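You operate a simulated robot arm through the tools that you are given. There is no shell and no other tool.

You run a simulated two-armed robot. Do the job below in one go: nothing can be reset, and whatever is moved stays where it is left.

Task
Turn the oil on, refit and spin the black ring, wipe the smear.
Fine: grey knob by the oil glass to On first and left so; move it to the thin post by the tube tray, a quarter turn there; green rag, laid back. What is to be rubbed or washed off counts as gone when no trace of it is left.

Only the result counts: the job must be done as asked and must still hold three seconds after the hand-in. Knocking over, shifting, dropping, spilling or breaking anything else fails it.

Robot
Two 7-joint arms with four-finger grippers on one trunk that stands fixed in place. Base frame: the origin is at the foot of the trunk, x ahead of it, y to its left, z up. Units: mm, rad, N and s.
The left shoulder is at [40, 181, 1254], the right one opposite. With the tool pointing down near the work surface each hand reaches from about 300 to 820 mm from the base axis, measured 20 degrees to its own side. Payload 3.67 kg a hand.
Tool frame (each hand has its own): the origin (TCP) lies between the finger pads and is the grasp point; the fingertips stand 28 mm ahead of it; z points along the fingers, y is the line along which they close. The gripper opens to 112 mm; its body begins 73 mm behind the TCP.
Orientation is told as [roll, pitch, yaw] about the base's x, y, z axes, in that order, counted from this pose: with the fingers straight down and closing along the base's y, the tool's x points along the base's -x, its y along +y and its z along -z.

Tools
- The arms move only by the tool nudge_tool. It takes "left_increments", "right_increments" or both (then of equal length, played together; a hand with none holds still); each is one flat list of numbers, 7 for each row, row after row: the shift along the base's x, y, z in units of 100 mm (1.0 is 100 mm), then the turn, a rotation vector about the base's x, y, z in units of 180 degrees (1.0 is 180 degrees), then the opening, from 0 (shut) to 1 (fully open). In form: [tx, ty, tz, ax, ay, az, claw, tx, ty, tz, ax, ay, az, claw, ...]. A call has 1 to 20 rows; each row is the pose to reach, as a shift and turn from the pose commanded when the call began. A call with a number of a shift or a turn outside -1 to 1 is refused whole. Rows are played at 5 a second. More than 50 mm and 0.15 rad between two rows, or a gripper value outside its range, and nothing of the call is played. A pose out of reach is approached as far as the arm can. The call stops where the force on the tool passes 70 N (or 10 N more than at its start, if that is more) or the arm is blocked; 0.2 s more then pass. The fingers move at their own pace (about 72.4 mm/s each) and stop on an object; they squeeze with about 34 N. The grip force told is the motor's: it shows also when the fingers shut on nothing. Time passes only in rows, and 0.2 s behind the last, so rows that repeat a pose let the fingers close. The reply holds the time, the measured pose of the TCP, the force on the tool along the base axes, the opening and the grip force, in the units named above and with some noise, with the torque about the TCP (base axes, N m) and any sound that the robot's microphone picked up.
- Cameras (640 x 400 px; columns grow to the right, rows downward): "scene" is now at [104.2, 36.5, 1490.1]; the picture's right is [0.41, -0.91, 0.00], its down [-0.46, -0.21, -0.86] and it looks along [0.79, 0.36, -0.51] (base axes); focal length 373 px, centre (320, 200). "left" rides on the left gripper at [60, 18, -104] in its tool frame; the picture's right is [-0.29, 0.96, 0.00], its down [-0.80, -0.24, -0.55] and it looks along [-0.53, -0.16, 0.83] (tool axes); focal length 234 px, centre (320, 200). "right" rides on the right gripper at [60, -18, -104] in its tool frame; the picture's right is [0.29, 0.96, 0.00], its down [-0.80, 0.24, -0.55] and it looks along [-0.53, 0.16, 0.83] (tool axes); focal length 234 px, centre (320, 200). There is no depth. A picture from a camera that has moved, and an enlarged one, comes with that camera's place and axes in the base frame and with its lens.
- grab_frame(camera): a new picture of that camera. The clock stands still meanwhile.
- lift_body(by): moves the trunk up (or, below 0, down) by that many mm; the arms and the scene camera ride with it, the base frame stays. It gives what a move gives, with no picture.
- aim_head(pan, tilt): turns the head with the scene camera to pan (to the left, within 1.501 rad either way) and tilt (down, from -0.506 to 1.204), counted from straight ahead of the robot. It gives what a move gives.
- enlarge(camera, box): a new picture of the part [left, top, right, bottom] of that camera's present view, enlarged. The clock stands still meanwhile.
- hand_in(): hands the job in; it is judged then, once.

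Nothing tells you positions but the pictures and the camera data. Unless the task says otherwise, let go and move clear before handing in.

The tools are called after "Call:" by a JSON object that holds its "api" and its "payload". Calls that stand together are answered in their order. nudge_tool: Moves the arms, as the interface text tells. Its arguments: {"type":"object","properties":{"left_increments":{"type":"array","items":{"type":"number"}},"right_increments":{"type":"array","items":{"type":"number"}}},"required":[]} The other tools are called the same way: lift_body (by) moves the trunk up or down; aim_head (pan, tilt) turns the head that bears the scene camera; grab_frame (camera) takes a picture; enlarge (camera, box) takes an enlarged picture of a part of a camera's view; hand_in () hands the job in.

At the start:

```text
clock: 0.0
left_tcp_pos: [456.6, 472.8, 1276.7]
left_tcp_rot: [0.0, 0.0, 0.0]
left_force: [0.6, 0.2, 0.0]
left_torque: [-0.02, 0.02, 0.02]
left_finger_gap: 112.2
left_finger_force: 0.0
right_tcp_pos: [428.2, 7.4, 1270.9]
right_tcp_rot: [-0.001, 0.0, -0.001]
right_force: [-0.3, 0.4, 0.3]
right_torque: [0.01, -0.02, -0.01]
right_finger_gap: 112.1
right_finger_force: 0.0
trunk travel left (down, up): [-375.0, 139.0]
head pan, tilt (commanded): [0.426, 0.531]
```

scene: 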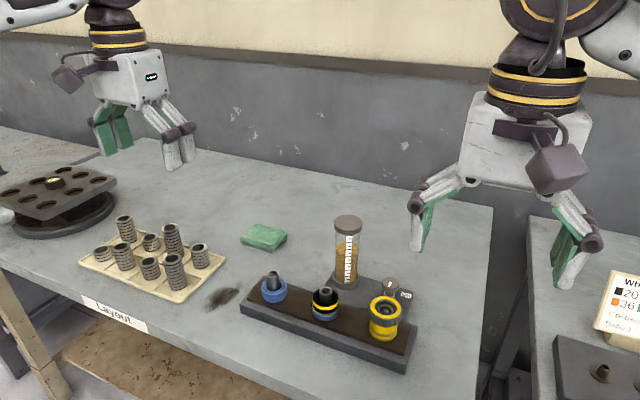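
right: 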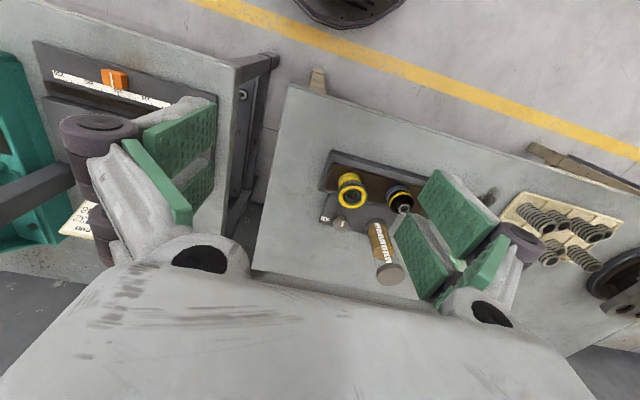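
left: 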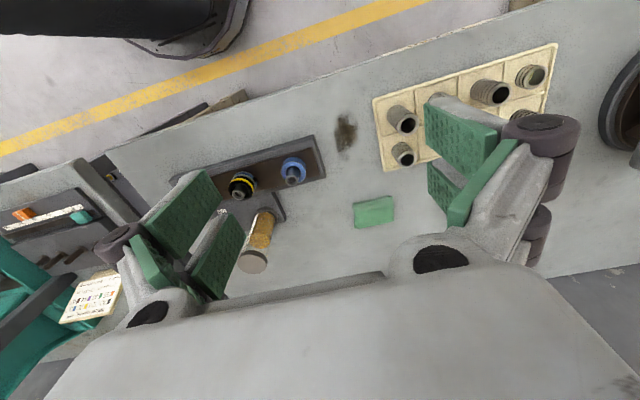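

I see a bench with an oil glass and its knob, a rack with three posts (blue, black/yellow, yellow), a tube tray, a smear and a green rag. I'll look closer before moving anything.

Call:
{"api": "enlarge", "payload": {"camera": "scene", "box": [230, 200, 430, 380]}}

Call:
{"api": "enlarge", "payload": {"camera": "scene", "box": [60, 190, 300, 330]}}

Call:
{"api": "enlarge", "payload": {"camera": "scene", "box": [360, 260, 430, 320]}}

```text
2.22 times, centred on (330, 290) of scene
camera zoom: at [104.2, 36.5, 1490.1], right [0.41, -0.91, 0.0], down [-0.46, -0.21, -0.86], along [0.79, 0.36, -0.51], focal length 829 px, centre (298, 0)
```

zoom: 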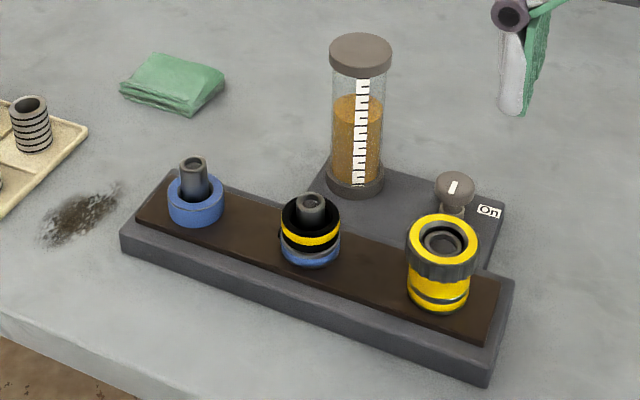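

```text
2.67 times, centred on (180, 260) of scene
camera zoom: at [104.2, 36.5, 1490.1], right [0.41, -0.91, 0.0], down [-0.46, -0.21, -0.86], along [0.79, 0.36, -0.51], focal length 994 px, centre (693, 40)
```

zoom: 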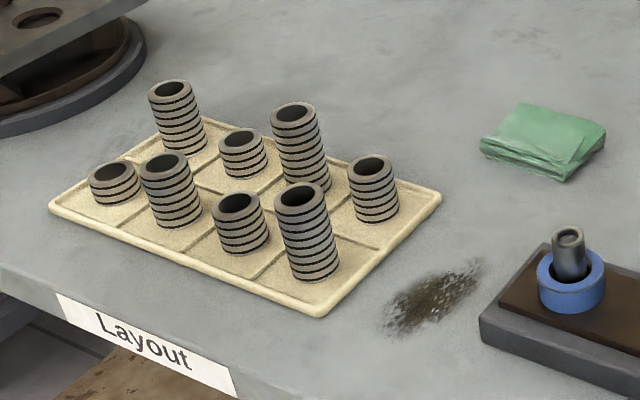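

```text
6.67 times, centred on (395, 290) of scene
camera zoom: at [104.2, 36.5, 1490.1], right [0.41, -0.91, 0.0], down [-0.46, -0.21, -0.86], along [0.79, 0.36, -0.51], focal length 2486 px, centre (-180, -400)
```

zoom: 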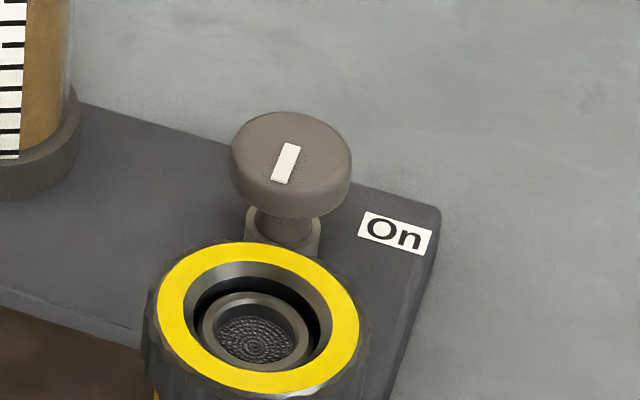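

There are three posts on the rack: a thin one in a blue collar by the tray, the black ring with a yellow band in the middle, and a yellow fitting on the right. I'll look around, including at the card on the right table.

Call:
{"api": "aim_head", "payload": {"pan": -0.1, "tilt": 0.6}}

Call:
{"api": "grab_frame", "payload": {"camera": "scene"}}

```text
clock: 0.9
left_tcp_pos: [456.4, 471.6, 1277.4]
left_tcp_rot: [0.001, 0.0, 0.002]
left_force: [-0.8, -0.1, 0.5]
left_torque: [-0.03, 0.0, 0.0]
left_finger_gap: 111.8
left_finger_force: 0.1
right_tcp_pos: [428.9, 8.0, 1270.9]
right_tcp_rot: [0.001, 0.0, -0.003]
right_force: [0.1, 0.2, 0.1]
right_torque: [-0.04, 0.0, -0.01]
right_finger_gap: 111.8
right_finger_force: 0.0
trunk travel left (down, up): [-375.0, 139.0]
head pan, tilt (commanded): [-0.099, 0.6]
```

```text
taken
camera scene: at [109.9, -9.3, 1483.9], right [-0.1, -1.0, 0.0], down [-0.56, 0.06, -0.82], along [0.82, -0.08, -0.57], focal length 373 px, centre (320, 200)
```

scene: 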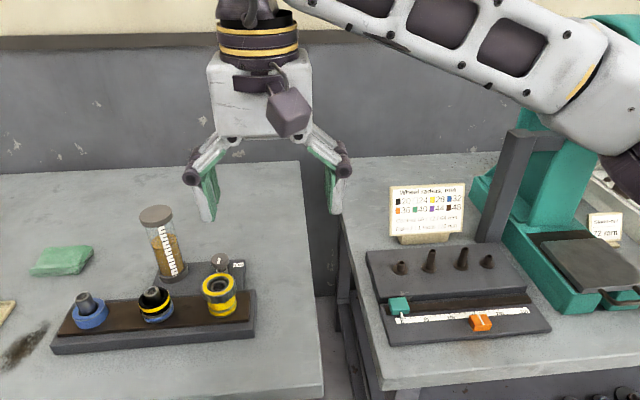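

Call:
{"api": "enlarge", "payload": {"camera": "scene", "box": [380, 175, 480, 245]}}

Call:
{"api": "enlarge", "payload": {"camera": "scene", "box": [360, 230, 560, 350]}}

Call:
{"api": "enlarge", "payload": {"camera": "scene", "box": [190, 245, 260, 325]}}

Call:
{"api": "enlarge", "payload": {"camera": "scene", "box": [50, 270, 190, 350]}}

```text
5.71 times, centred on (430, 210) of scene
camera zoom: at [109.9, -9.3, 1483.9], right [-0.1, -1.0, 0.0], down [-0.56, 0.06, -0.82], along [0.82, -0.08, -0.57], focal length 2131 px, centre (-309, 143)
```

zoom: 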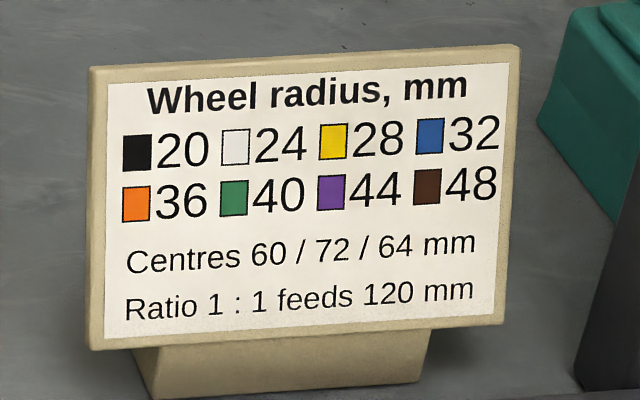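

```text
3.20 times, centred on (460, 290) of scene
camera zoom: at [109.9, -9.3, 1483.9], right [-0.1, -1.0, 0.0], down [-0.56, 0.06, -0.82], along [0.82, -0.08, -0.57], focal length 1193 px, centre (-128, -88)
```

zoom: 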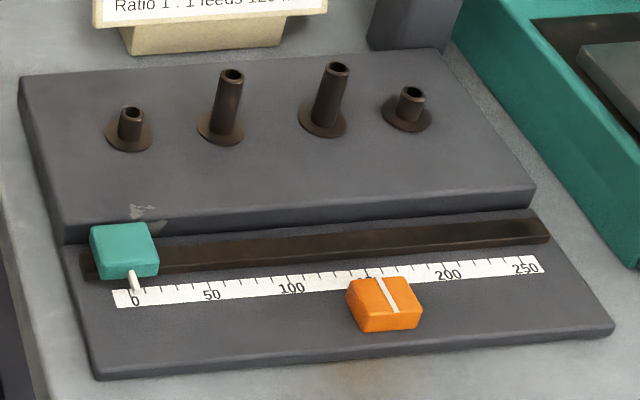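

```text
5.00 times, centred on (225, 285) of scene
camera zoom: at [109.9, -9.3, 1483.9], right [-0.1, -1.0, 0.0], down [-0.56, 0.06, -0.82], along [0.82, -0.08, -0.57], focal length 1864 px, centre (795, -225)
```

zoom: 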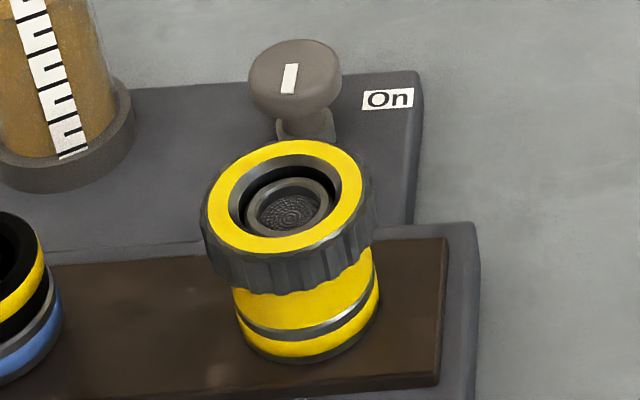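

```text
4.57 times, centred on (120, 310) of scene
camera zoom: at [109.9, -9.3, 1483.9], right [-0.1, -1.0, 0.0], down [-0.56, 0.06, -0.82], along [0.82, -0.08, -0.57], focal length 1705 px, centre (1234, -303)
```

zoom: 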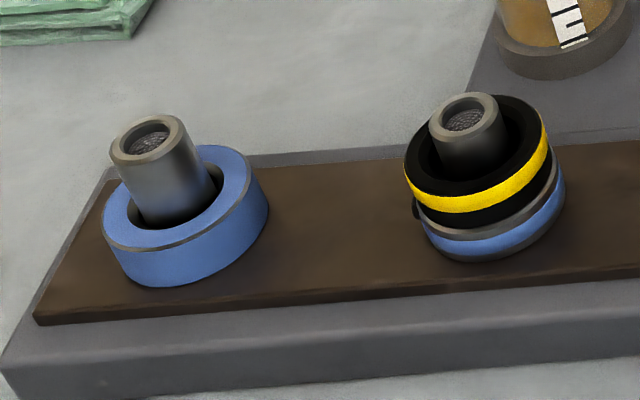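

I read the card: it belongs to the other table, which this job doesn't involve. I'll take close views from the hand cameras to triangulate the knob, ring, thin post, rag and smear.

Call:
{"api": "aim_head", "payload": {"pan": 0.45, "tilt": 0.75}}

Call:
{"api": "grab_frame", "payload": {"camera": "scene"}}

Call:
{"api": "enlarge", "payload": {"camera": "left", "box": [180, 100, 420, 250]}}

Call:
{"api": "enlarge", "payload": {"camera": "right", "box": [300, 130, 500, 255]}}

```text
clock: 1.9
left_tcp_pos: [455.9, 471.7, 1275.4]
left_tcp_rot: [0.0, 0.0, -0.001]
left_force: [0.6, 0.2, -0.1]
left_torque: [0.01, -0.01, 0.0]
left_finger_gap: 111.7
left_finger_force: 0.1
right_tcp_pos: [427.9, 8.6, 1270.3]
right_tcp_rot: [0.0, 0.001, -0.001]
right_force: [-0.4, 0.1, -0.6]
right_torque: [0.02, 0.01, -0.02]
right_finger_gap: 112.1
right_finger_force: 0.1
trunk travel left (down, up): [-375.0, 139.0]
head pan, tilt (commanded): [0.45, 0.75]
```

```text
taken
camera scene: at [96.6, 35.3, 1471.0], right [0.43, -0.9, 0.0], down [-0.61, -0.3, -0.73], along [0.66, 0.32, -0.68], focal length 373 px, centre (320, 200)
```

scene: 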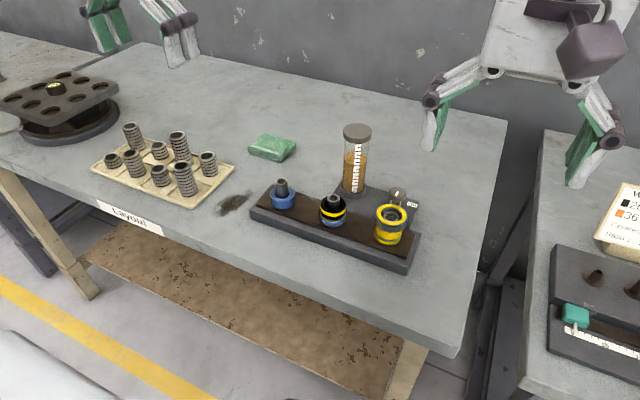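

```text
2.67 times, centred on (300, 175) of left
camera zoom: at [397.9, 490.8, 1379.8], right [0.29, 0.96, 0.0], down [0.8, -0.24, 0.55], along [0.53, -0.16, -0.83], focal length 624 px, centre (373, 267)
```

zoom: 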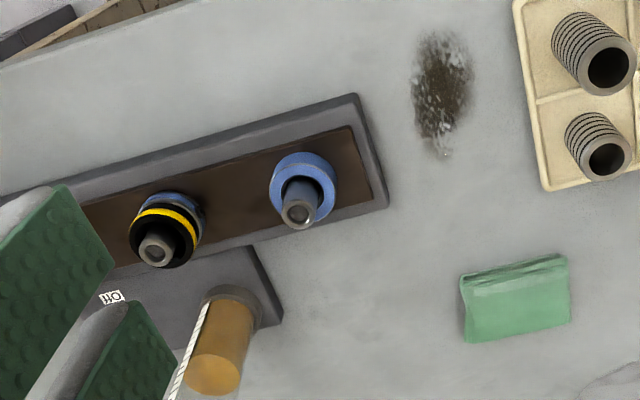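

```text
3.20 times, centred on (400, 192) of right
camera zoom: at [369.7, -9.3, 1373.9], right [-0.29, 0.96, 0.0], down [0.8, 0.24, 0.55], along [0.53, 0.16, -0.83], focal length 749 px, centre (64, 224)
```

zoom: 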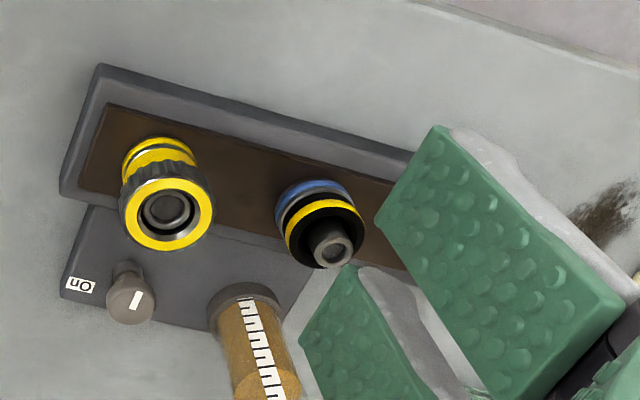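

From triangulation, the three posts stand at x≈602 mm with y≈369, 249 and 130, and their tops are near z≈961. The knob is at about (704, 145, 938), the rag at about (793, 519, 880) and the smear at about (581, 498). Next I'll study the fingers and bring the left hand closer for better views.

Call:
{"api": "enlarge", "payload": {"camera": "scene", "box": [400, 0, 640, 190]}}

Call:
{"api": "enlarge", "payload": {"camera": "scene", "box": [240, 110, 430, 280]}}

Call:
{"api": "enlarge", "payload": {"camera": "left", "box": [80, 80, 600, 400]}}

```text
2.11 times, centred on (520, 95) of scene
camera zoom: at [96.6, 35.3, 1471.0], right [0.43, -0.9, 0.0], down [-0.61, -0.3, -0.73], along [0.66, 0.32, -0.68], focal length 785 px, centre (-101, 421)
```

zoom: 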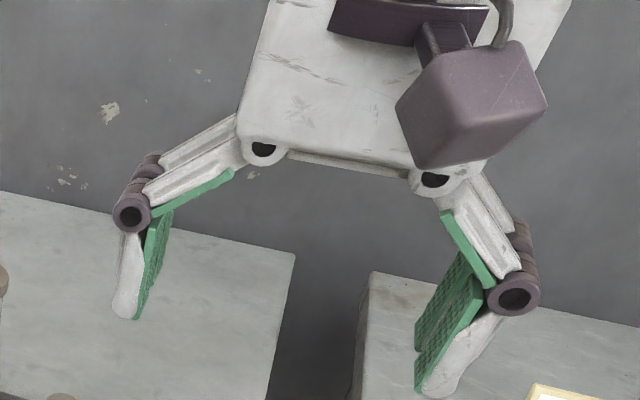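

```text
2.35 times, centred on (335, 195) of scene
camera zoom: at [96.6, 35.3, 1471.0], right [0.43, -0.9, 0.0], down [-0.61, -0.3, -0.73], along [0.66, 0.32, -0.68], focal length 877 px, centre (285, 212)
```

zoom: 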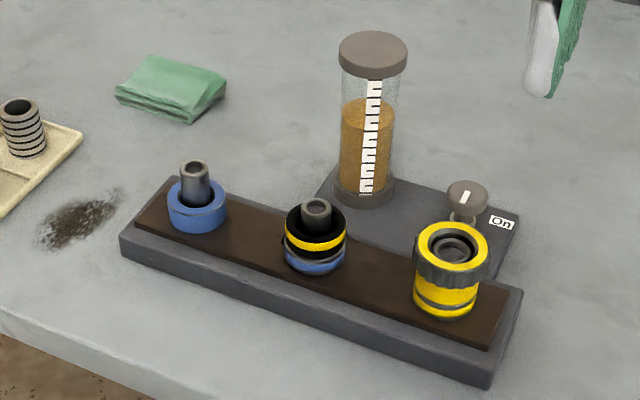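

```text
1.23 times, centred on (340, 240) of left
camera zoom: at [397.9, 490.8, 1379.8], right [0.29, 0.96, 0.0], down [0.8, -0.24, 0.55], along [0.53, -0.16, -0.83], focal length 288 px, centre (295, 151)
```

zoom: 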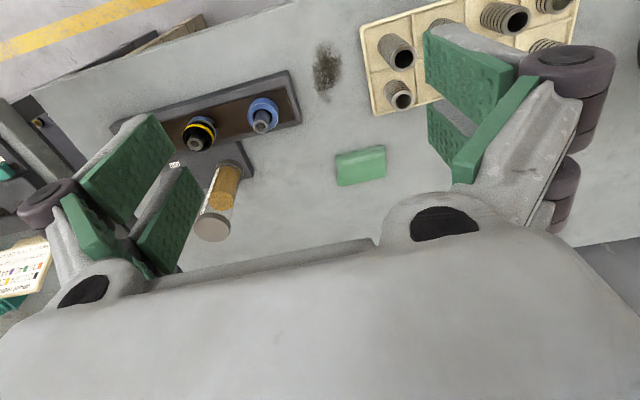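

The fingers come as two padded plates per side. I'll bring the left hand over the rack for a close look, still well above everything.

Call:
{"api": "nudge_tool", "payload": {"left_increments": [0.09, -0.28, -0.25, 0, 0, 0, 1, 0.18, -0.56, -0.5, 0, 0, 0, 1, 0.27, -0.84, -0.75, 0, 0, 0, 1, 0.36, -1.0, -1.0, 0, 0, 0, 1]}}

Call:
{"api": "enlarge", "payload": {"camera": "left", "box": [160, 40, 480, 240]}}

Call:
{"api": "grab_frame", "payload": {"camera": "left"}}

```text
clock: 2.9
left_tcp_pos: [493.2, 369.7, 1175.5]
left_tcp_rot: [0.0, 0.0, 0.0]
left_force: [0.4, -0.6, -0.6]
left_torque: [0.03, -0.01, -0.01]
left_finger_gap: 112.1
left_finger_force: 0.0
right_tcp_pos: [430.7, 8.1, 1270.5]
right_tcp_rot: [0.0, 0.002, -0.002]
right_force: [1.2, 0.6, -0.2]
right_torque: [0.0, 0.03, 0.0]
right_finger_gap: 112.1
right_finger_force: 0.0
trunk travel left (down, up): [-375.0, 139.0]
head pan, tilt (commanded): [0.45, 0.75]
```

```text
2.00 times, centred on (320, 140) of left
camera zoom: at [435.1, 389.8, 1278.8], right [0.29, 0.96, 0.0], down [0.8, -0.24, 0.55], along [0.53, -0.16, -0.83], focal length 468 px, centre (320, 320)
```

zoom: 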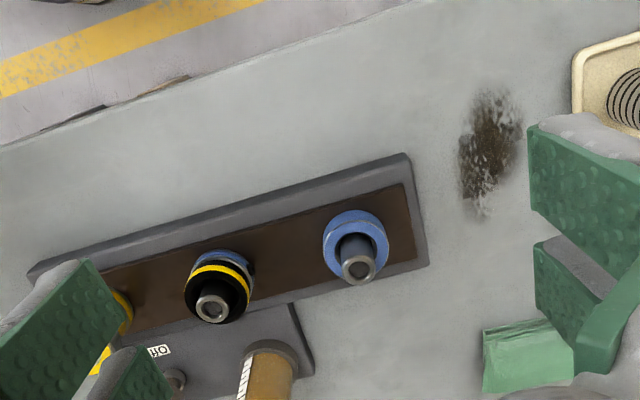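

```text
taken
camera left: at [435.1, 389.8, 1278.8], right [0.29, 0.96, 0.0], down [0.8, -0.24, 0.55], along [0.53, -0.16, -0.83], focal length 234 px, centre (320, 200)
```

left: 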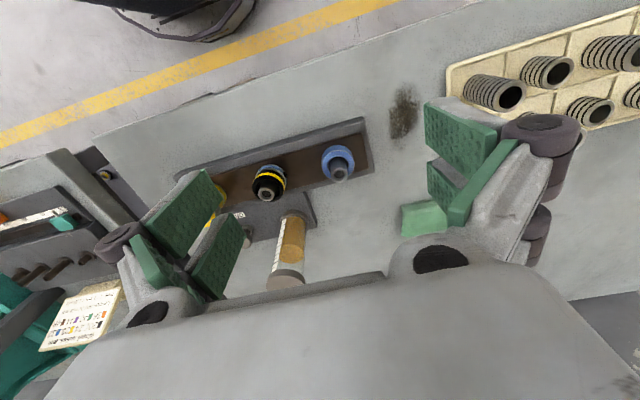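

There is a second label just in front of the knob (likely "Off"), so I'll read both labels and look at the ring up close.

Call:
{"api": "enlarge", "payload": {"camera": "left", "box": [215, 190, 295, 250]}}

Call:
{"api": "enlarge", "payload": {"camera": "right", "box": [310, 190, 370, 240]}}

Call:
{"api": "enlarge", "payload": {"camera": "left", "box": [230, 130, 370, 220]}}

Call:
{"api": "enlarge", "payload": {"camera": "scene", "box": [310, 185, 360, 235]}}

```text
6.67 times, centred on (255, 220) of left
camera zoom: at [435.1, 389.8, 1278.8], right [0.29, 0.96, 0.0], down [0.8, -0.24, 0.55], along [0.53, -0.16, -0.83], focal length 1561 px, centre (753, 67)
```

zoom: 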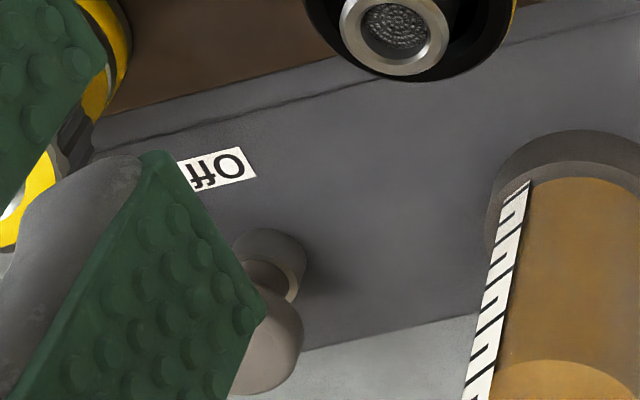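

```text
8.00 times, centred on (340, 215) of right
camera zoom: at [370.9, -9.5, 1373.5], right [-0.29, 0.96, 0.0], down [0.8, 0.24, 0.55], along [0.53, 0.16, -0.83], focal length 1873 px, centre (160, 80)
```

zoom: 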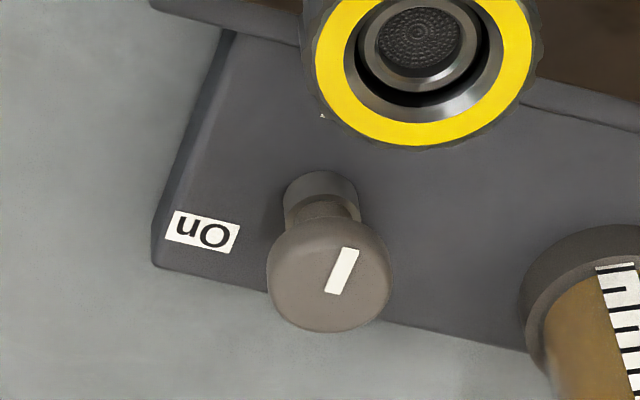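

```text
4.44 times, centred on (300, 175) of left
camera zoom: at [435.1, 389.8, 1278.8], right [0.29, 0.96, 0.0], down [0.8, -0.24, 0.55], along [0.53, -0.16, -0.83], focal length 1041 px, centre (409, 311)
```

zoom: 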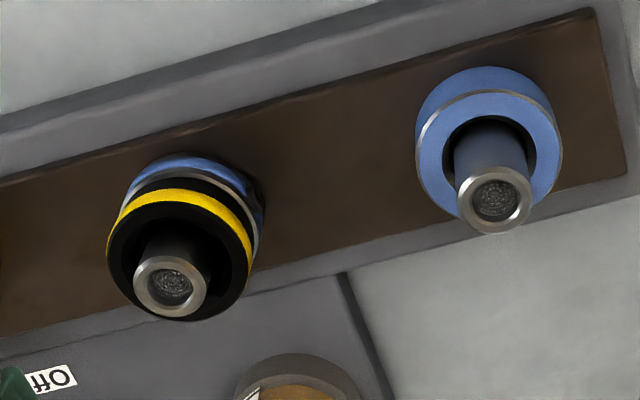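

```text
8.00 times, centred on (335, 210) of scene
camera zoom: at [97.8, 35.1, 1470.9], right [0.43, -0.9, 0.0], down [-0.61, -0.3, -0.73], along [0.66, 0.32, -0.68], focal length 2983 px, centre (200, 120)
```

zoom: 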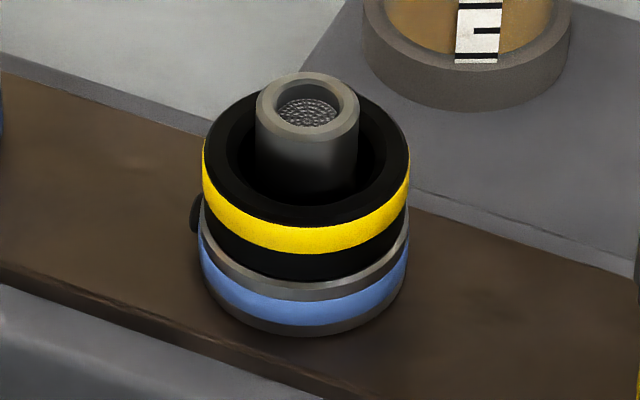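

The knob mark points at "Off" (toward −x), and "On" lies at −y, so the turn is +90° seen from above. The black ring sits on a blue collar and has a small dark nub on its +y side. I'll zoom in on that nub and on the target collar.

Call:
{"api": "enlarge", "payload": {"camera": "scene", "box": [260, 170, 310, 220]}}

Call:
{"api": "enlarge", "payload": {"camera": "left", "box": [240, 155, 300, 205]}}

Call:
{"api": "enlarge", "payload": {"camera": "left", "box": [310, 135, 370, 185]}}

Call:
{"api": "enlarge", "payload": {"camera": "right", "box": [370, 170, 430, 220]}}

```text
8.00 times, centred on (285, 195) of scene
camera zoom: at [97.8, 35.1, 1470.9], right [0.43, -0.9, 0.0], down [-0.61, -0.3, -0.73], along [0.66, 0.32, -0.68], focal length 2983 px, centre (600, 240)
```

zoom: 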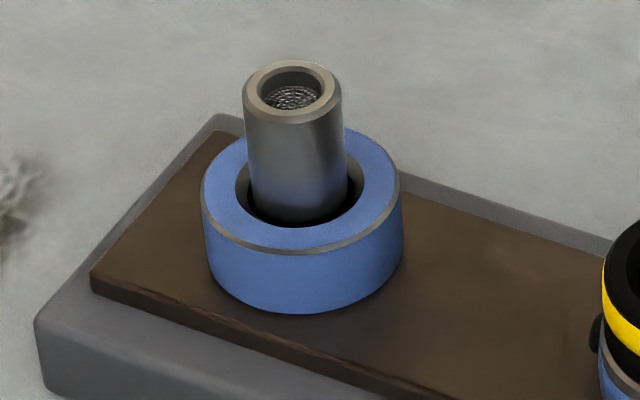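

```text
8.00 times, centred on (270, 180) of left
camera zoom: at [435.1, 389.8, 1278.8], right [0.29, 0.96, 0.0], down [0.8, -0.24, 0.55], along [0.53, -0.16, -0.83], focal length 1873 px, centre (720, 360)
```

zoom: 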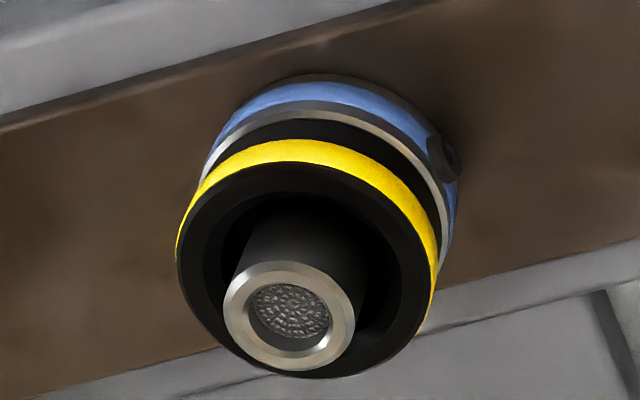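

```text
8.00 times, centred on (340, 160) of left
camera zoom: at [435.1, 389.8, 1278.8], right [0.29, 0.96, 0.0], down [0.8, -0.24, 0.55], along [0.53, -0.16, -0.83], focal length 1873 px, centre (160, 520)
```

zoom: 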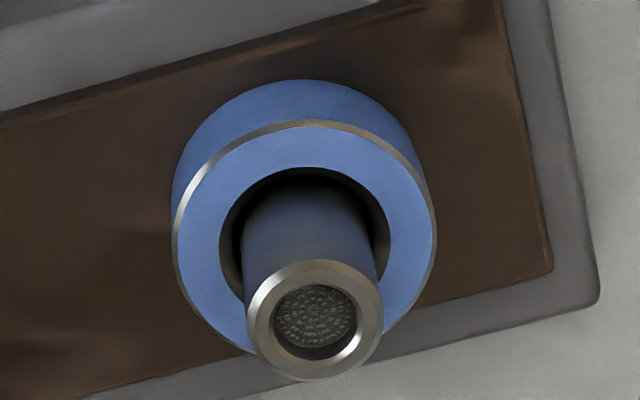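

```text
8.00 times, centred on (400, 195) of right
camera zoom: at [370.9, -9.5, 1373.5], right [-0.29, 0.96, 0.0], down [0.8, 0.24, 0.55], along [0.53, 0.16, -0.83], focal length 1873 px, centre (-320, 240)
```

zoom: 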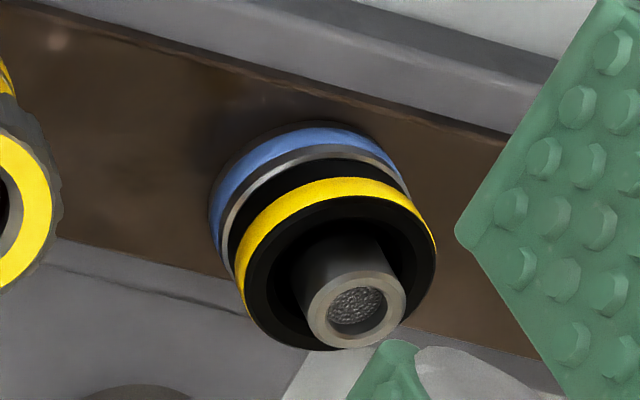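

The nub sits at about (598, 278, 918), on the +y side of the lower blue/grey part. I'll zoom in further to see which pieces belong together.

Call:
{"api": "enlarge", "payload": {"camera": "scene", "box": [318, 190, 350, 230]}}

Call:
{"api": "enlarge", "payload": {"camera": "left", "box": [250, 162, 290, 187]}}

Call:
{"api": "enlarge", "payload": {"camera": "right", "box": [380, 178, 420, 208]}}

```text
10.00 times, centred on (334, 210) of scene
camera zoom: at [97.8, 35.1, 1470.9], right [0.43, -0.9, 0.0], down [-0.61, -0.3, -0.73], along [0.66, 0.32, -0.68], focal length 3729 px, centre (180, 100)
```

zoom: 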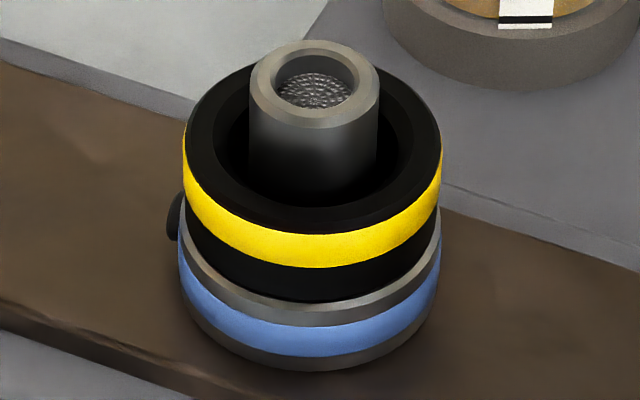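

```text
16.00 times, centred on (270, 174) of left
camera zoom: at [435.1, 389.8, 1278.8], right [0.29, 0.96, 0.0], down [0.8, -0.24, 0.55], along [0.53, -0.16, -0.83], focal length 3747 px, centre (1120, 608)
```

zoom: 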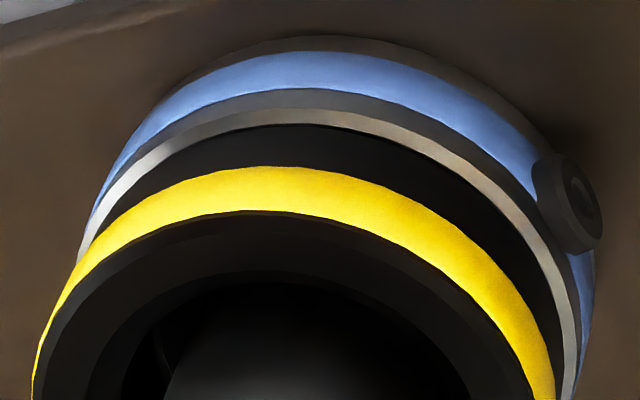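

```text
13.33 times, centred on (400, 193) of right
camera zoom: at [370.9, -9.5, 1373.5], right [-0.29, 0.96, 0.0], down [0.8, 0.24, 0.55], along [0.53, 0.16, -0.83], focal length 3122 px, centre (-747, 293)
```

zoom: 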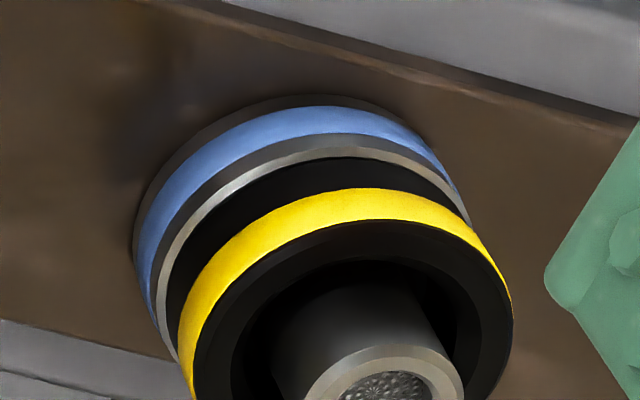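

The lower piece on the middle post is a grey collar with a blue band and a set screw. Above it sits the separate black ring with a yellow stripe, which is the one to move. The knob comes first: I'll move the right hand out of the way and bring the left hand, yawed, toward a hover above the knob.

Call:
{"api": "nudge_tool", "payload": {"left_increments": [0.2, -0.2, -0.09, 0, 0, 0.044, 1, 0.4, -0.4, -0.18, 0, 0, 0.088, 0.9, 0.6, -0.6, -0.27, 0, 0, 0.133, 0.8, 0.8, -0.8, -0.36, 0, 0, 0.178, 0.7, 1.0, -1.0, -0.45, 0, 0, 0.222, 0.6], "right_increments": [-0.1, -0.2, 0, 0, 0, 0, 1, -0.2, -0.4, 0, 0, 0, 0, 1, -0.3, -0.6, 0, 0, 0, 0, 1, -0.4, -0.8, 0, 0, 0, 0, 1, -0.5, -1.0, 0, 0, 0, 0, 1]}}

Call:
{"api": "nudge_tool", "payload": {"right_increments": [0, -0.3, 0, 0, 0, 0, 1, 0, -0.6, 0, 0, 0, 0, 1, 0, -0.9, 0, 0, 0, 0, 1, 0, -1.0, 0, 0, 0, 0, 1]}}

Call:
{"api": "grab_frame", "payload": {"camera": "scene"}}

Call:
{"api": "grab_frame", "payload": {"camera": "left"}}

```text
clock: 4.1
left_tcp_pos: [592.7, 271.2, 1130.8]
left_tcp_rot: [-0.001, 0.0, 0.7]
left_force: [1.5, -0.3, -0.2]
left_torque: [0.02, 0.05, 0.03]
left_finger_gap: 67.2
left_finger_force: 0.1
right_tcp_pos: [380.0, -93.1, 1271.1]
right_tcp_rot: [0.001, 0.001, -0.004]
right_force: [1.2, 0.2, 0.2]
right_torque: [0.04, 0.04, 0.0]
right_finger_gap: 111.8
right_finger_force: 0.1
trunk travel left (down, up): [-375.0, 139.0]
head pan, tilt (commanded): [0.45, 0.75]
```

```text
clock: 5.1
left_tcp_pos: [593.3, 271.7, 1130.7]
left_tcp_rot: [0.001, -0.001, 0.696]
left_force: [-0.7, -0.6, 0.0]
left_torque: [0.02, 0.03, 0.0]
left_finger_gap: 67.1
left_finger_force: 0.2
right_tcp_pos: [379.3, -191.2, 1271.7]
right_tcp_rot: [-0.001, 0.0, 0.0]
right_force: [0.3, -0.2, 0.1]
right_torque: [0.0, 0.01, 0.0]
right_finger_gap: 111.8
right_finger_force: 0.2
trunk travel left (down, up): [-375.0, 139.0]
head pan, tilt (commanded): [0.45, 0.75]
```

```text
taken
camera scene: at [96.6, 34.8, 1471.0], right [0.43, -0.9, 0.0], down [-0.61, -0.3, -0.73], along [0.66, 0.32, -0.68], focal length 373 px, centre (320, 200)
```

scene: 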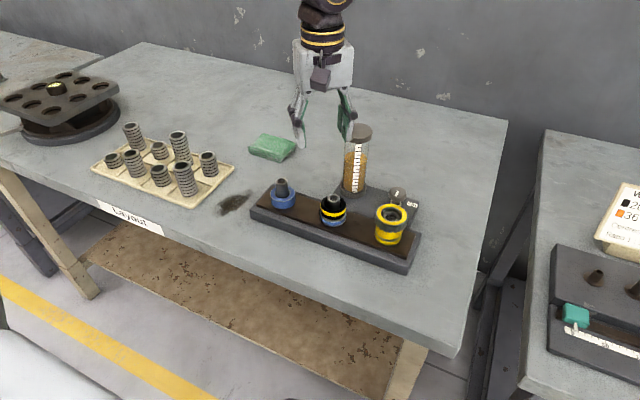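

```text
taken
camera left: at [536.1, 248.1, 1234.2], right [-0.39, 0.92, 0.0], down [0.76, 0.33, 0.55], along [0.51, 0.22, -0.83], focal length 234 px, centre (320, 200)
```

left: 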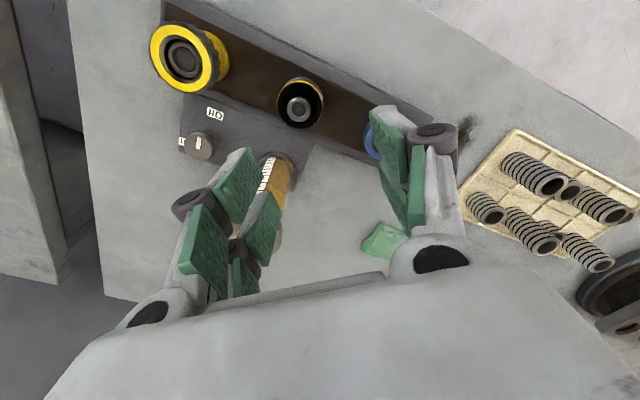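

I'll use this new viewpoint to refine the knob, post and glass positions.

Call:
{"api": "enlarge", "payload": {"camera": "left", "box": [140, 10, 340, 180]}}

Call:
{"api": "enlarge", "payload": {"camera": "scene", "box": [260, 0, 420, 130]}}

Call:
{"api": "enlarge", "payload": {"camera": "scene", "box": [340, 170, 440, 260]}}

```text
2.35 times, centred on (240, 95) of left
camera zoom: at [536.1, 248.1, 1234.2], right [-0.39, 0.92, 0.0], down [0.76, 0.33, 0.55], along [0.51, 0.22, -0.83], focal length 551 px, centre (508, 447)
```

zoom: 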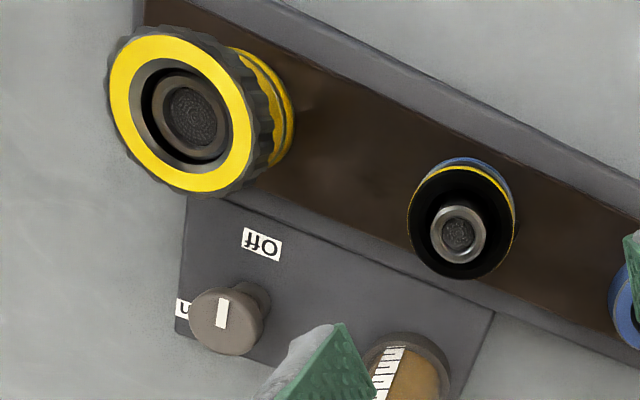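

```text
3.08 times, centred on (340, 65) of scene
camera zoom: at [96.6, 34.8, 1471.0], right [0.43, -0.9, 0.0], down [-0.61, -0.3, -0.73], along [0.66, 0.32, -0.68], focal length 1147 px, centre (258, 615)
```

zoom: 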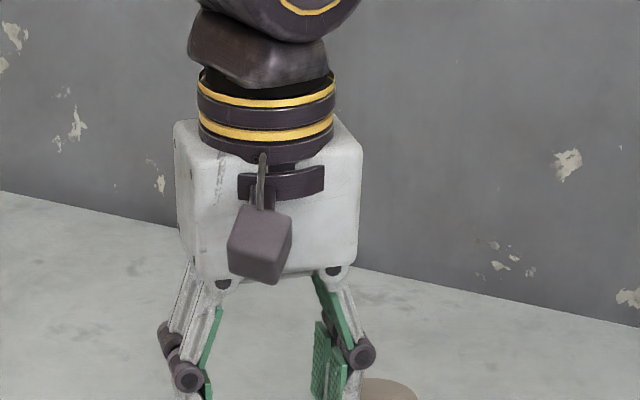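

```text
4.44 times, centred on (390, 215) of scene
camera zoom: at [96.6, 34.8, 1471.0], right [0.43, -0.9, 0.0], down [-0.61, -0.3, -0.73], along [0.66, 0.32, -0.68], focal length 1657 px, centre (9, 133)
```

zoom: 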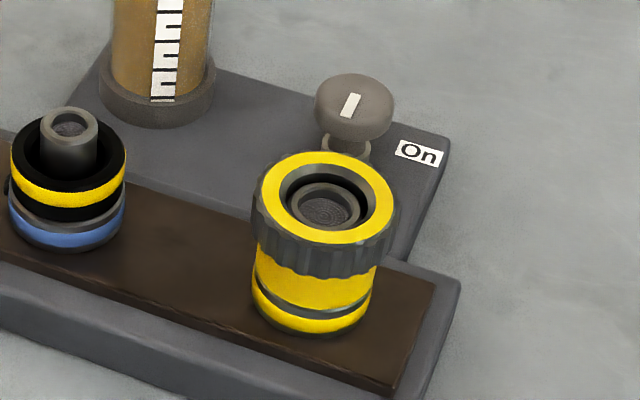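

Refined estimates are: knob about (705, 144.5), disc top near z≈935; right fitting about (600, 129), top near 968; and middle post about (602, 250). Next I'll hover over the knob, staying above the glass top (~1068).

Call:
{"api": "nudge_tool", "payload": {"left_increments": [0.25, -0.25, 0, 0, 0, 0, 0.6, 0.5, -0.5, 0, 0, 0, 0, 0.6, 0.75, -0.75, 0, 0, 0, 0, 0.6, 1.0, -1.0, 0, 0, 0, 0, 0.6]}}

Call:
{"api": "nudge_tool", "payload": {"left_increments": [0.12, -0.27, 0, 0, 0, 0, 0.6, 0.12, -0.27, 0, 0, 0, 0, 0.6]}}

Call:
{"api": "grab_frame", "payload": {"camera": "left"}}

Call:
{"api": "enlarge", "payload": {"camera": "scene", "box": [300, 40, 460, 260]}}

```text
clock: 6.1
left_tcp_pos: [658.7, 197.3, 1131.7]
left_tcp_rot: [-0.002, -0.002, 0.697]
left_force: [-0.9, 0.6, -0.4]
left_torque: [0.01, -0.01, -0.02]
left_finger_gap: 67.2
left_finger_force: 0.0
left hand out of reach, approached as far as the arm can: row 3, 4
right_tcp_pos: [376.9, -191.4, 1272.4]
right_tcp_rot: [0.0, 0.001, -0.003]
right_force: [0.0, -0.7, 0.2]
right_torque: [0.01, -0.04, -0.01]
right_finger_gap: 112.0
right_finger_force: 0.0
trunk travel left (down, up): [-375.0, 139.0]
head pan, tilt (commanded): [0.45, 0.75]
```

```text
clock: 6.7
left_tcp_pos: [651.7, 186.1, 1132.5]
left_tcp_rot: [-0.001, -0.002, 0.697]
left_force: [-0.7, -0.4, 0.4]
left_torque: [-0.03, -0.02, -0.01]
left_finger_gap: 67.1
left_finger_force: 0.1
left hand out of reach, approached as far as the arm can: row 1, 2
right_tcp_pos: [379.2, -192.8, 1270.5]
right_tcp_rot: [0.001, 0.001, -0.001]
right_force: [-0.1, 0.6, 0.0]
right_torque: [0.0, 0.0, 0.0]
right_finger_gap: 111.9
right_finger_force: 0.1
trunk travel left (down, up): [-375.0, 139.0]
head pan, tilt (commanded): [0.45, 0.75]
```

```text
taken
camera left: at [595.0, 161.8, 1236.2], right [-0.39, 0.92, 0.0], down [0.76, 0.33, 0.56], along [0.51, 0.22, -0.83], focal length 234 px, centre (320, 200)
```

left: 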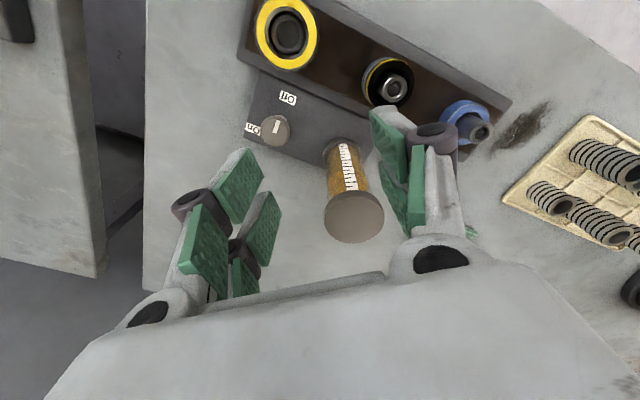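

```text
1.82 times, centred on (380, 150) of scene
camera zoom: at [96.3, 35.2, 1471.1], right [0.43, -0.9, 0.0], down [-0.61, -0.3, -0.73], along [0.66, 0.32, -0.68], focal length 678 px, centre (211, 291)
```

zoom: 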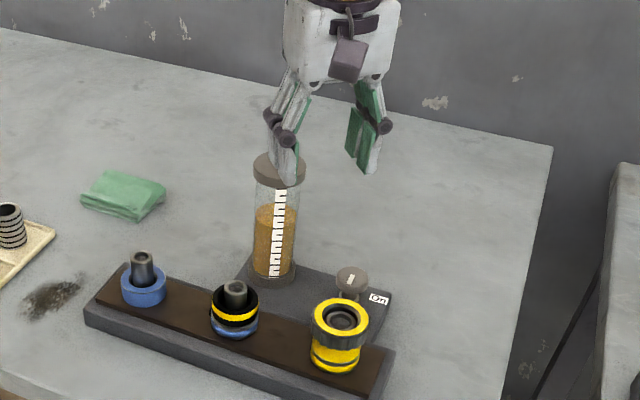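

The left arm runs out of reach this high up at the current trunk height. I'll raise the trunk so the hand works lower relative to its shoulder, then try again.

Call:
{"api": "lift_body", "payload": {"by": 130}}

Call:
{"api": "nudge_tool", "payload": {"left_increments": [0.1, -0.1, -0.4, 0, 0, 0, 0.6, 0.3, -0.2, -0.8, 0, 0, 0, 0.6, 0.53, -0.42, -1.0, 0, 0, 0, 0.6, 0.53, -0.42, -1.0, 0, 0, 0, 0.6]}}

Call:
{"api": "grab_frame", "payload": {"camera": "left"}}

```text
clock: 8.3
left_tcp_pos: [652.7, 184.8, 1263.3]
left_tcp_rot: [-0.002, -0.001, 0.698]
left_force: [-0.5, -0.3, 0.1]
left_torque: [0.0, -0.01, 0.02]
left_finger_gap: 67.1
left_finger_force: 0.1
right_tcp_pos: [379.9, -192.6, 1401.8]
right_tcp_rot: [-0.002, 0.001, -0.003]
right_force: [0.6, 0.5, 0.4]
right_torque: [0.03, -0.01, -0.02]
right_finger_gap: 111.9
right_finger_force: 0.0
trunk travel left (down, up): [-505.0, 9.0]
head pan, tilt (commanded): [0.45, 0.75]
```

```text
clock: 9.3
left_tcp_pos: [643.3, 191.5, 1182.4]
left_tcp_rot: [-0.004, -0.002, 0.698]
left_force: [0.5, -0.6, 0.5]
left_torque: [0.01, 0.01, 0.02]
left_finger_gap: 67.2
left_finger_force: 0.0
left hand out of reach, approached as far as the arm can: row 1, 2, 3, 4
right_tcp_pos: [379.3, -190.8, 1401.7]
right_tcp_rot: [0.001, 0.0, -0.001]
right_force: [-0.6, 0.3, 0.3]
right_torque: [0.01, 0.0, 0.0]
right_finger_gap: 111.9
right_finger_force: 0.0
trunk travel left (down, up): [-505.0, 9.0]
head pan, tilt (commanded): [0.45, 0.75]
```

```text
taken
camera left: at [586.6, 167.1, 1285.9], right [-0.39, 0.92, 0.0], down [0.76, 0.33, 0.56], along [0.51, 0.22, -0.83], focal length 234 px, centre (320, 200)
```

left: 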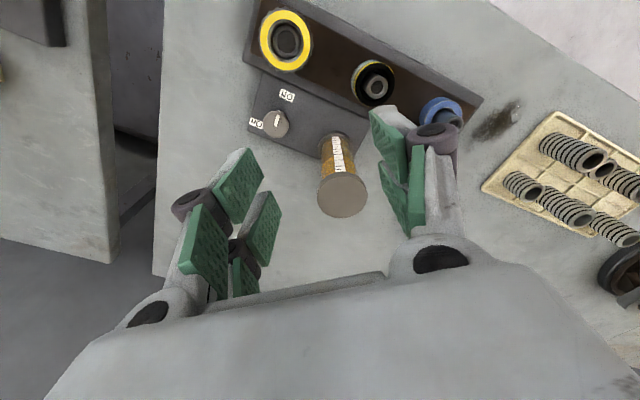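

The commanded pose may have drifted from the real one. I'll back off with a known shift to see which pose the arm counts from.

Call:
{"api": "nudge_tool", "payload": {"left_increments": [-0.25, 0.25, 0, 0, 0, 0, 0.6, -0.5, 0.5, 0, 0, 0, 0, 0.6, -0.75, 0.75, 0, 0, 0, 0, 0.6, -1.0, 1.0, 0, 0, 0, 0, 0.6]}}

```text
clock: 10.3
left_tcp_pos: [541.3, 290.4, 1182.1]
left_tcp_rot: [-0.003, 0.0, 0.698]
left_force: [-0.4, 0.8, 0.1]
left_torque: [-0.02, -0.04, 0.03]
left_finger_gap: 67.1
left_finger_force: 0.1
right_tcp_pos: [377.6, -190.2, 1402.2]
right_tcp_rot: [-0.002, 0.0, -0.003]
right_force: [-0.7, 0.6, 0.7]
right_torque: [-0.02, 0.0, 0.01]
right_finger_gap: 112.4
right_finger_force: 0.1
trunk travel left (down, up): [-505.0, 9.0]
head pan, tilt (commanded): [0.45, 0.75]
```

The arm counts from its actual pose, which is good to know. I'll turn the yaw back to zero and test whether reach depends on yaw.

Call:
{"api": "nudge_tool", "payload": {"left_increments": [0, 0, -0.1, 0, 0, -0.044, 0.6, 0, 0, -0.2, 0, 0, -0.088, 0.6, 0, 0, -0.3, 0, 0, -0.133, 0.6, 0, 0, -0.4, 0, 0, -0.178, 0.6, 0, 0, -0.5, 0, 0, -0.222, 0.6]}}

Call:
{"api": "nudge_tool", "payload": {"left_increments": [0.25, -0.25, 0, 0, 0, 0, 0.6, 0.5, -0.5, 0, 0, 0, 0, 0.6, 0.75, -0.75, 0, 0, 0, 0, 0.6, 1.0, -1.0, 0, 0, 0, 0, 0.6]}}

Call:
{"api": "nudge_tool", "payload": {"left_increments": [0.25, -0.2, 0, 0, 0, 0, 0.6, 0.5, -0.4, 0, 0, 0, 0, 0.6, 0.63, -0.45, 0, 0, 0, 0, 0.6]}}

```text
clock: 11.5
left_tcp_pos: [543.2, 290.3, 1128.6]
left_tcp_rot: [-0.001, 0.001, -0.002]
left_force: [-0.4, 0.0, -0.3]
left_torque: [0.0, 0.01, -0.02]
left_finger_gap: 67.3
left_finger_force: 0.1
right_tcp_pos: [379.0, -190.7, 1402.8]
right_tcp_rot: [0.0, 0.0, -0.001]
right_force: [-0.2, -0.5, 0.4]
right_torque: [0.0, 0.02, -0.02]
right_finger_gap: 111.9
right_finger_force: 0.0
trunk travel left (down, up): [-505.0, 9.0]
head pan, tilt (commanded): [0.45, 0.75]
```

```text
clock: 12.5
left_tcp_pos: [633.1, 198.4, 1135.3]
left_tcp_rot: [-0.002, -0.001, 0.002]
left_force: [0.2, -0.7, 0.8]
left_torque: [0.01, 0.0, 0.0]
left_finger_gap: 67.2
left_finger_force: 0.0
left hand out of reach, approached as far as the arm can: row 4
right_tcp_pos: [380.9, -192.4, 1400.4]
right_tcp_rot: [0.0, 0.002, -0.002]
right_force: [-0.1, -0.3, -0.3]
right_torque: [0.01, 0.02, -0.02]
right_finger_gap: 111.8
right_finger_force: 0.1
trunk travel left (down, up): [-505.0, 9.0]
head pan, tilt (commanded): [0.45, 0.75]
```

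```text
clock: 13.3
left_tcp_pos: [638.0, 194.8, 1156.6]
left_tcp_rot: [-0.002, -0.002, -0.001]
left_force: [0.3, 0.2, -0.4]
left_torque: [0.01, -0.07, -0.01]
left_finger_gap: 67.1
left_finger_force: 0.0
left hand out of reach, approached as far as the arm can: row 1, 2, 3
right_tcp_pos: [380.4, -191.4, 1401.7]
right_tcp_rot: [-0.001, 0.0, -0.002]
right_force: [0.1, -0.3, -0.1]
right_torque: [-0.06, -0.01, 0.02]
right_finger_gap: 112.1
right_finger_force: 0.1
trunk travel left (down, up): [-505.0, 9.0]
head pan, tilt (commanded): [0.45, 0.75]
```

Reach doesn't depend on yaw; it seems to depend on direction and height. I'll check how far the left arm gets on its own side, staying high.

Call:
{"api": "nudge_tool", "payload": {"left_increments": [-0.2, 0.33, 0, 0, 0, 0, 0.6, -0.2, 0.66, 0, 0, 0, 0, 0.6, -0.2, 1.0, 0, 0, 0, 0, 0.6]}}

Call:
{"api": "nudge_tool", "payload": {"left_increments": [0.4, 0.1, 0, 0, 0, 0, 0.6, 0.8, 0.2, 0, 0, 0, 0, 0.6, 1.0, 0.3, 0, 0, 0, 0, 0.6]}}

Call:
{"api": "grab_frame", "payload": {"camera": "scene"}}

```text
clock: 14.1
left_tcp_pos: [619.3, 294.1, 1157.6]
left_tcp_rot: [-0.005, 0.002, -0.001]
left_force: [-0.7, -0.2, -0.3]
left_torque: [0.01, 0.02, 0.02]
left_finger_gap: 67.3
left_finger_force: 0.0
right_tcp_pos: [379.7, -192.1, 1401.1]
right_tcp_rot: [-0.001, 0.0, -0.001]
right_force: [0.4, -1.5, -1.0]
right_torque: [-0.01, -0.01, -0.02]
right_finger_gap: 112.3
right_finger_force: 0.0
trunk travel left (down, up): [-505.0, 9.0]
head pan, tilt (commanded): [0.45, 0.75]
```

```text
clock: 14.9
left_tcp_pos: [704.5, 330.4, 1161.6]
left_tcp_rot: [-0.003, -0.002, 0.002]
left_force: [0.1, 0.5, 1.0]
left_torque: [-0.02, 0.01, -0.01]
left_finger_gap: 67.0
left_finger_force: 0.1
left hand out of reach, approached as far as the arm can: row 3
right_tcp_pos: [378.0, -190.9, 1401.6]
right_tcp_rot: [-0.002, 0.0, -0.003]
right_force: [0.5, 0.4, -0.3]
right_torque: [-0.02, -0.03, -0.01]
right_finger_gap: 112.1
right_finger_force: 0.0
trunk travel left (down, up): [-505.0, 9.0]
head pan, tilt (commanded): [0.45, 0.75]
```

```text
taken
camera scene: at [95.2, 36.1, 1601.6], right [0.43, -0.9, 0.0], down [-0.61, -0.3, -0.73], along [0.66, 0.32, -0.68], focal length 373 px, centre (320, 200)
```

scene: 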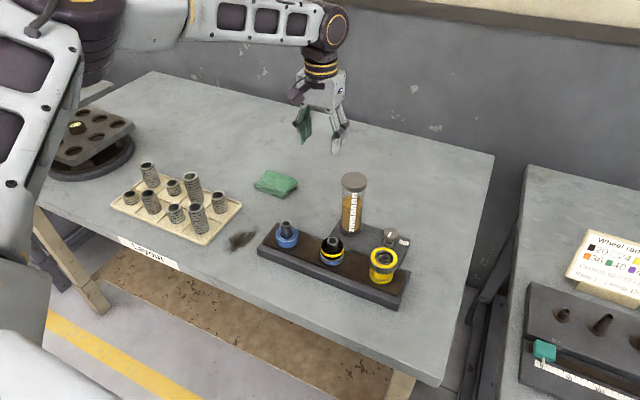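

On its own side the left arm reaches further, to about (704, 330). The limit seems to depend on the arm's posture, so I'll pull back, go lower and re-extend to see whether a lower path reaches more.

Call:
{"api": "nudge_tool", "payload": {"left_increments": [-0.4, 0.1, -0.1, 0, 0, 0, 0.6, -0.8, 0.1, -0.4, 0, 0, 0, 0.6, -1.0, 0.1, -0.8, 0, 0, 0, 0.6, -1.0, 0.1, -1.0, 0, 0, 0, 0.6]}}

Call:
{"api": "nudge_tool", "payload": {"left_increments": [0, 0, -0.3, 0, 0, 0, 0.6, 0.4, 0, -0.3, 0, 0, 0, 0.6, 0.8, 0, -0.3, 0, 0, 0, 0.6, 1.0, 0, -0.3, 0, 0, 0, 0.6]}}

Call:
{"api": "grab_frame", "payload": {"camera": "scene"}}

```text
clock: 15.9
left_tcp_pos: [605.8, 338.6, 1060.3]
left_tcp_rot: [-0.001, 0.0, -0.001]
left_force: [1.3, 0.1, -0.5]
left_torque: [0.04, -0.01, 0.03]
left_finger_gap: 67.0
left_finger_force: 0.1
right_tcp_pos: [380.9, -192.2, 1400.3]
right_tcp_rot: [0.001, 0.003, -0.002]
right_force: [0.5, -0.2, -0.5]
right_torque: [0.02, -0.02, -0.01]
right_finger_gap: 112.3
right_finger_force: 0.1
trunk travel left (down, up): [-505.0, 9.0]
head pan, tilt (commanded): [0.45, 0.75]
```

```text
clock: 16.9
left_tcp_pos: [663.6, 349.4, 1055.0]
left_tcp_rot: [-0.003, -0.004, 0.001]
left_force: [1.0, -0.3, 0.0]
left_torque: [-0.02, -0.03, -0.01]
left_finger_gap: 67.2
left_finger_force: 0.1
left hand out of reach, approached as far as the arm can: row 3, 4
right_tcp_pos: [378.7, -190.9, 1401.4]
right_tcp_rot: [-0.001, 0.0, -0.001]
right_force: [0.6, -0.1, -0.8]
right_torque: [0.0, -0.03, 0.02]
right_finger_gap: 111.8
right_finger_force: 0.0
trunk travel left (down, up): [-505.0, 9.0]
head pan, tilt (commanded): [0.45, 0.75]
```

```text
taken
camera scene: at [95.4, 36.6, 1601.6], right [0.44, -0.9, 0.0], down [-0.61, -0.3, -0.73], along [0.66, 0.32, -0.68], focal length 373 px, centre (320, 200)
```

scene: 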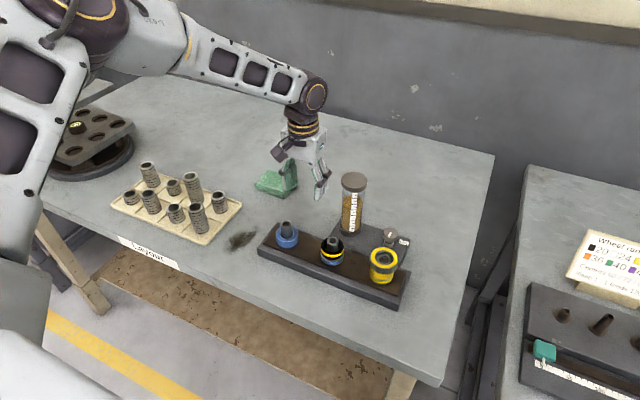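

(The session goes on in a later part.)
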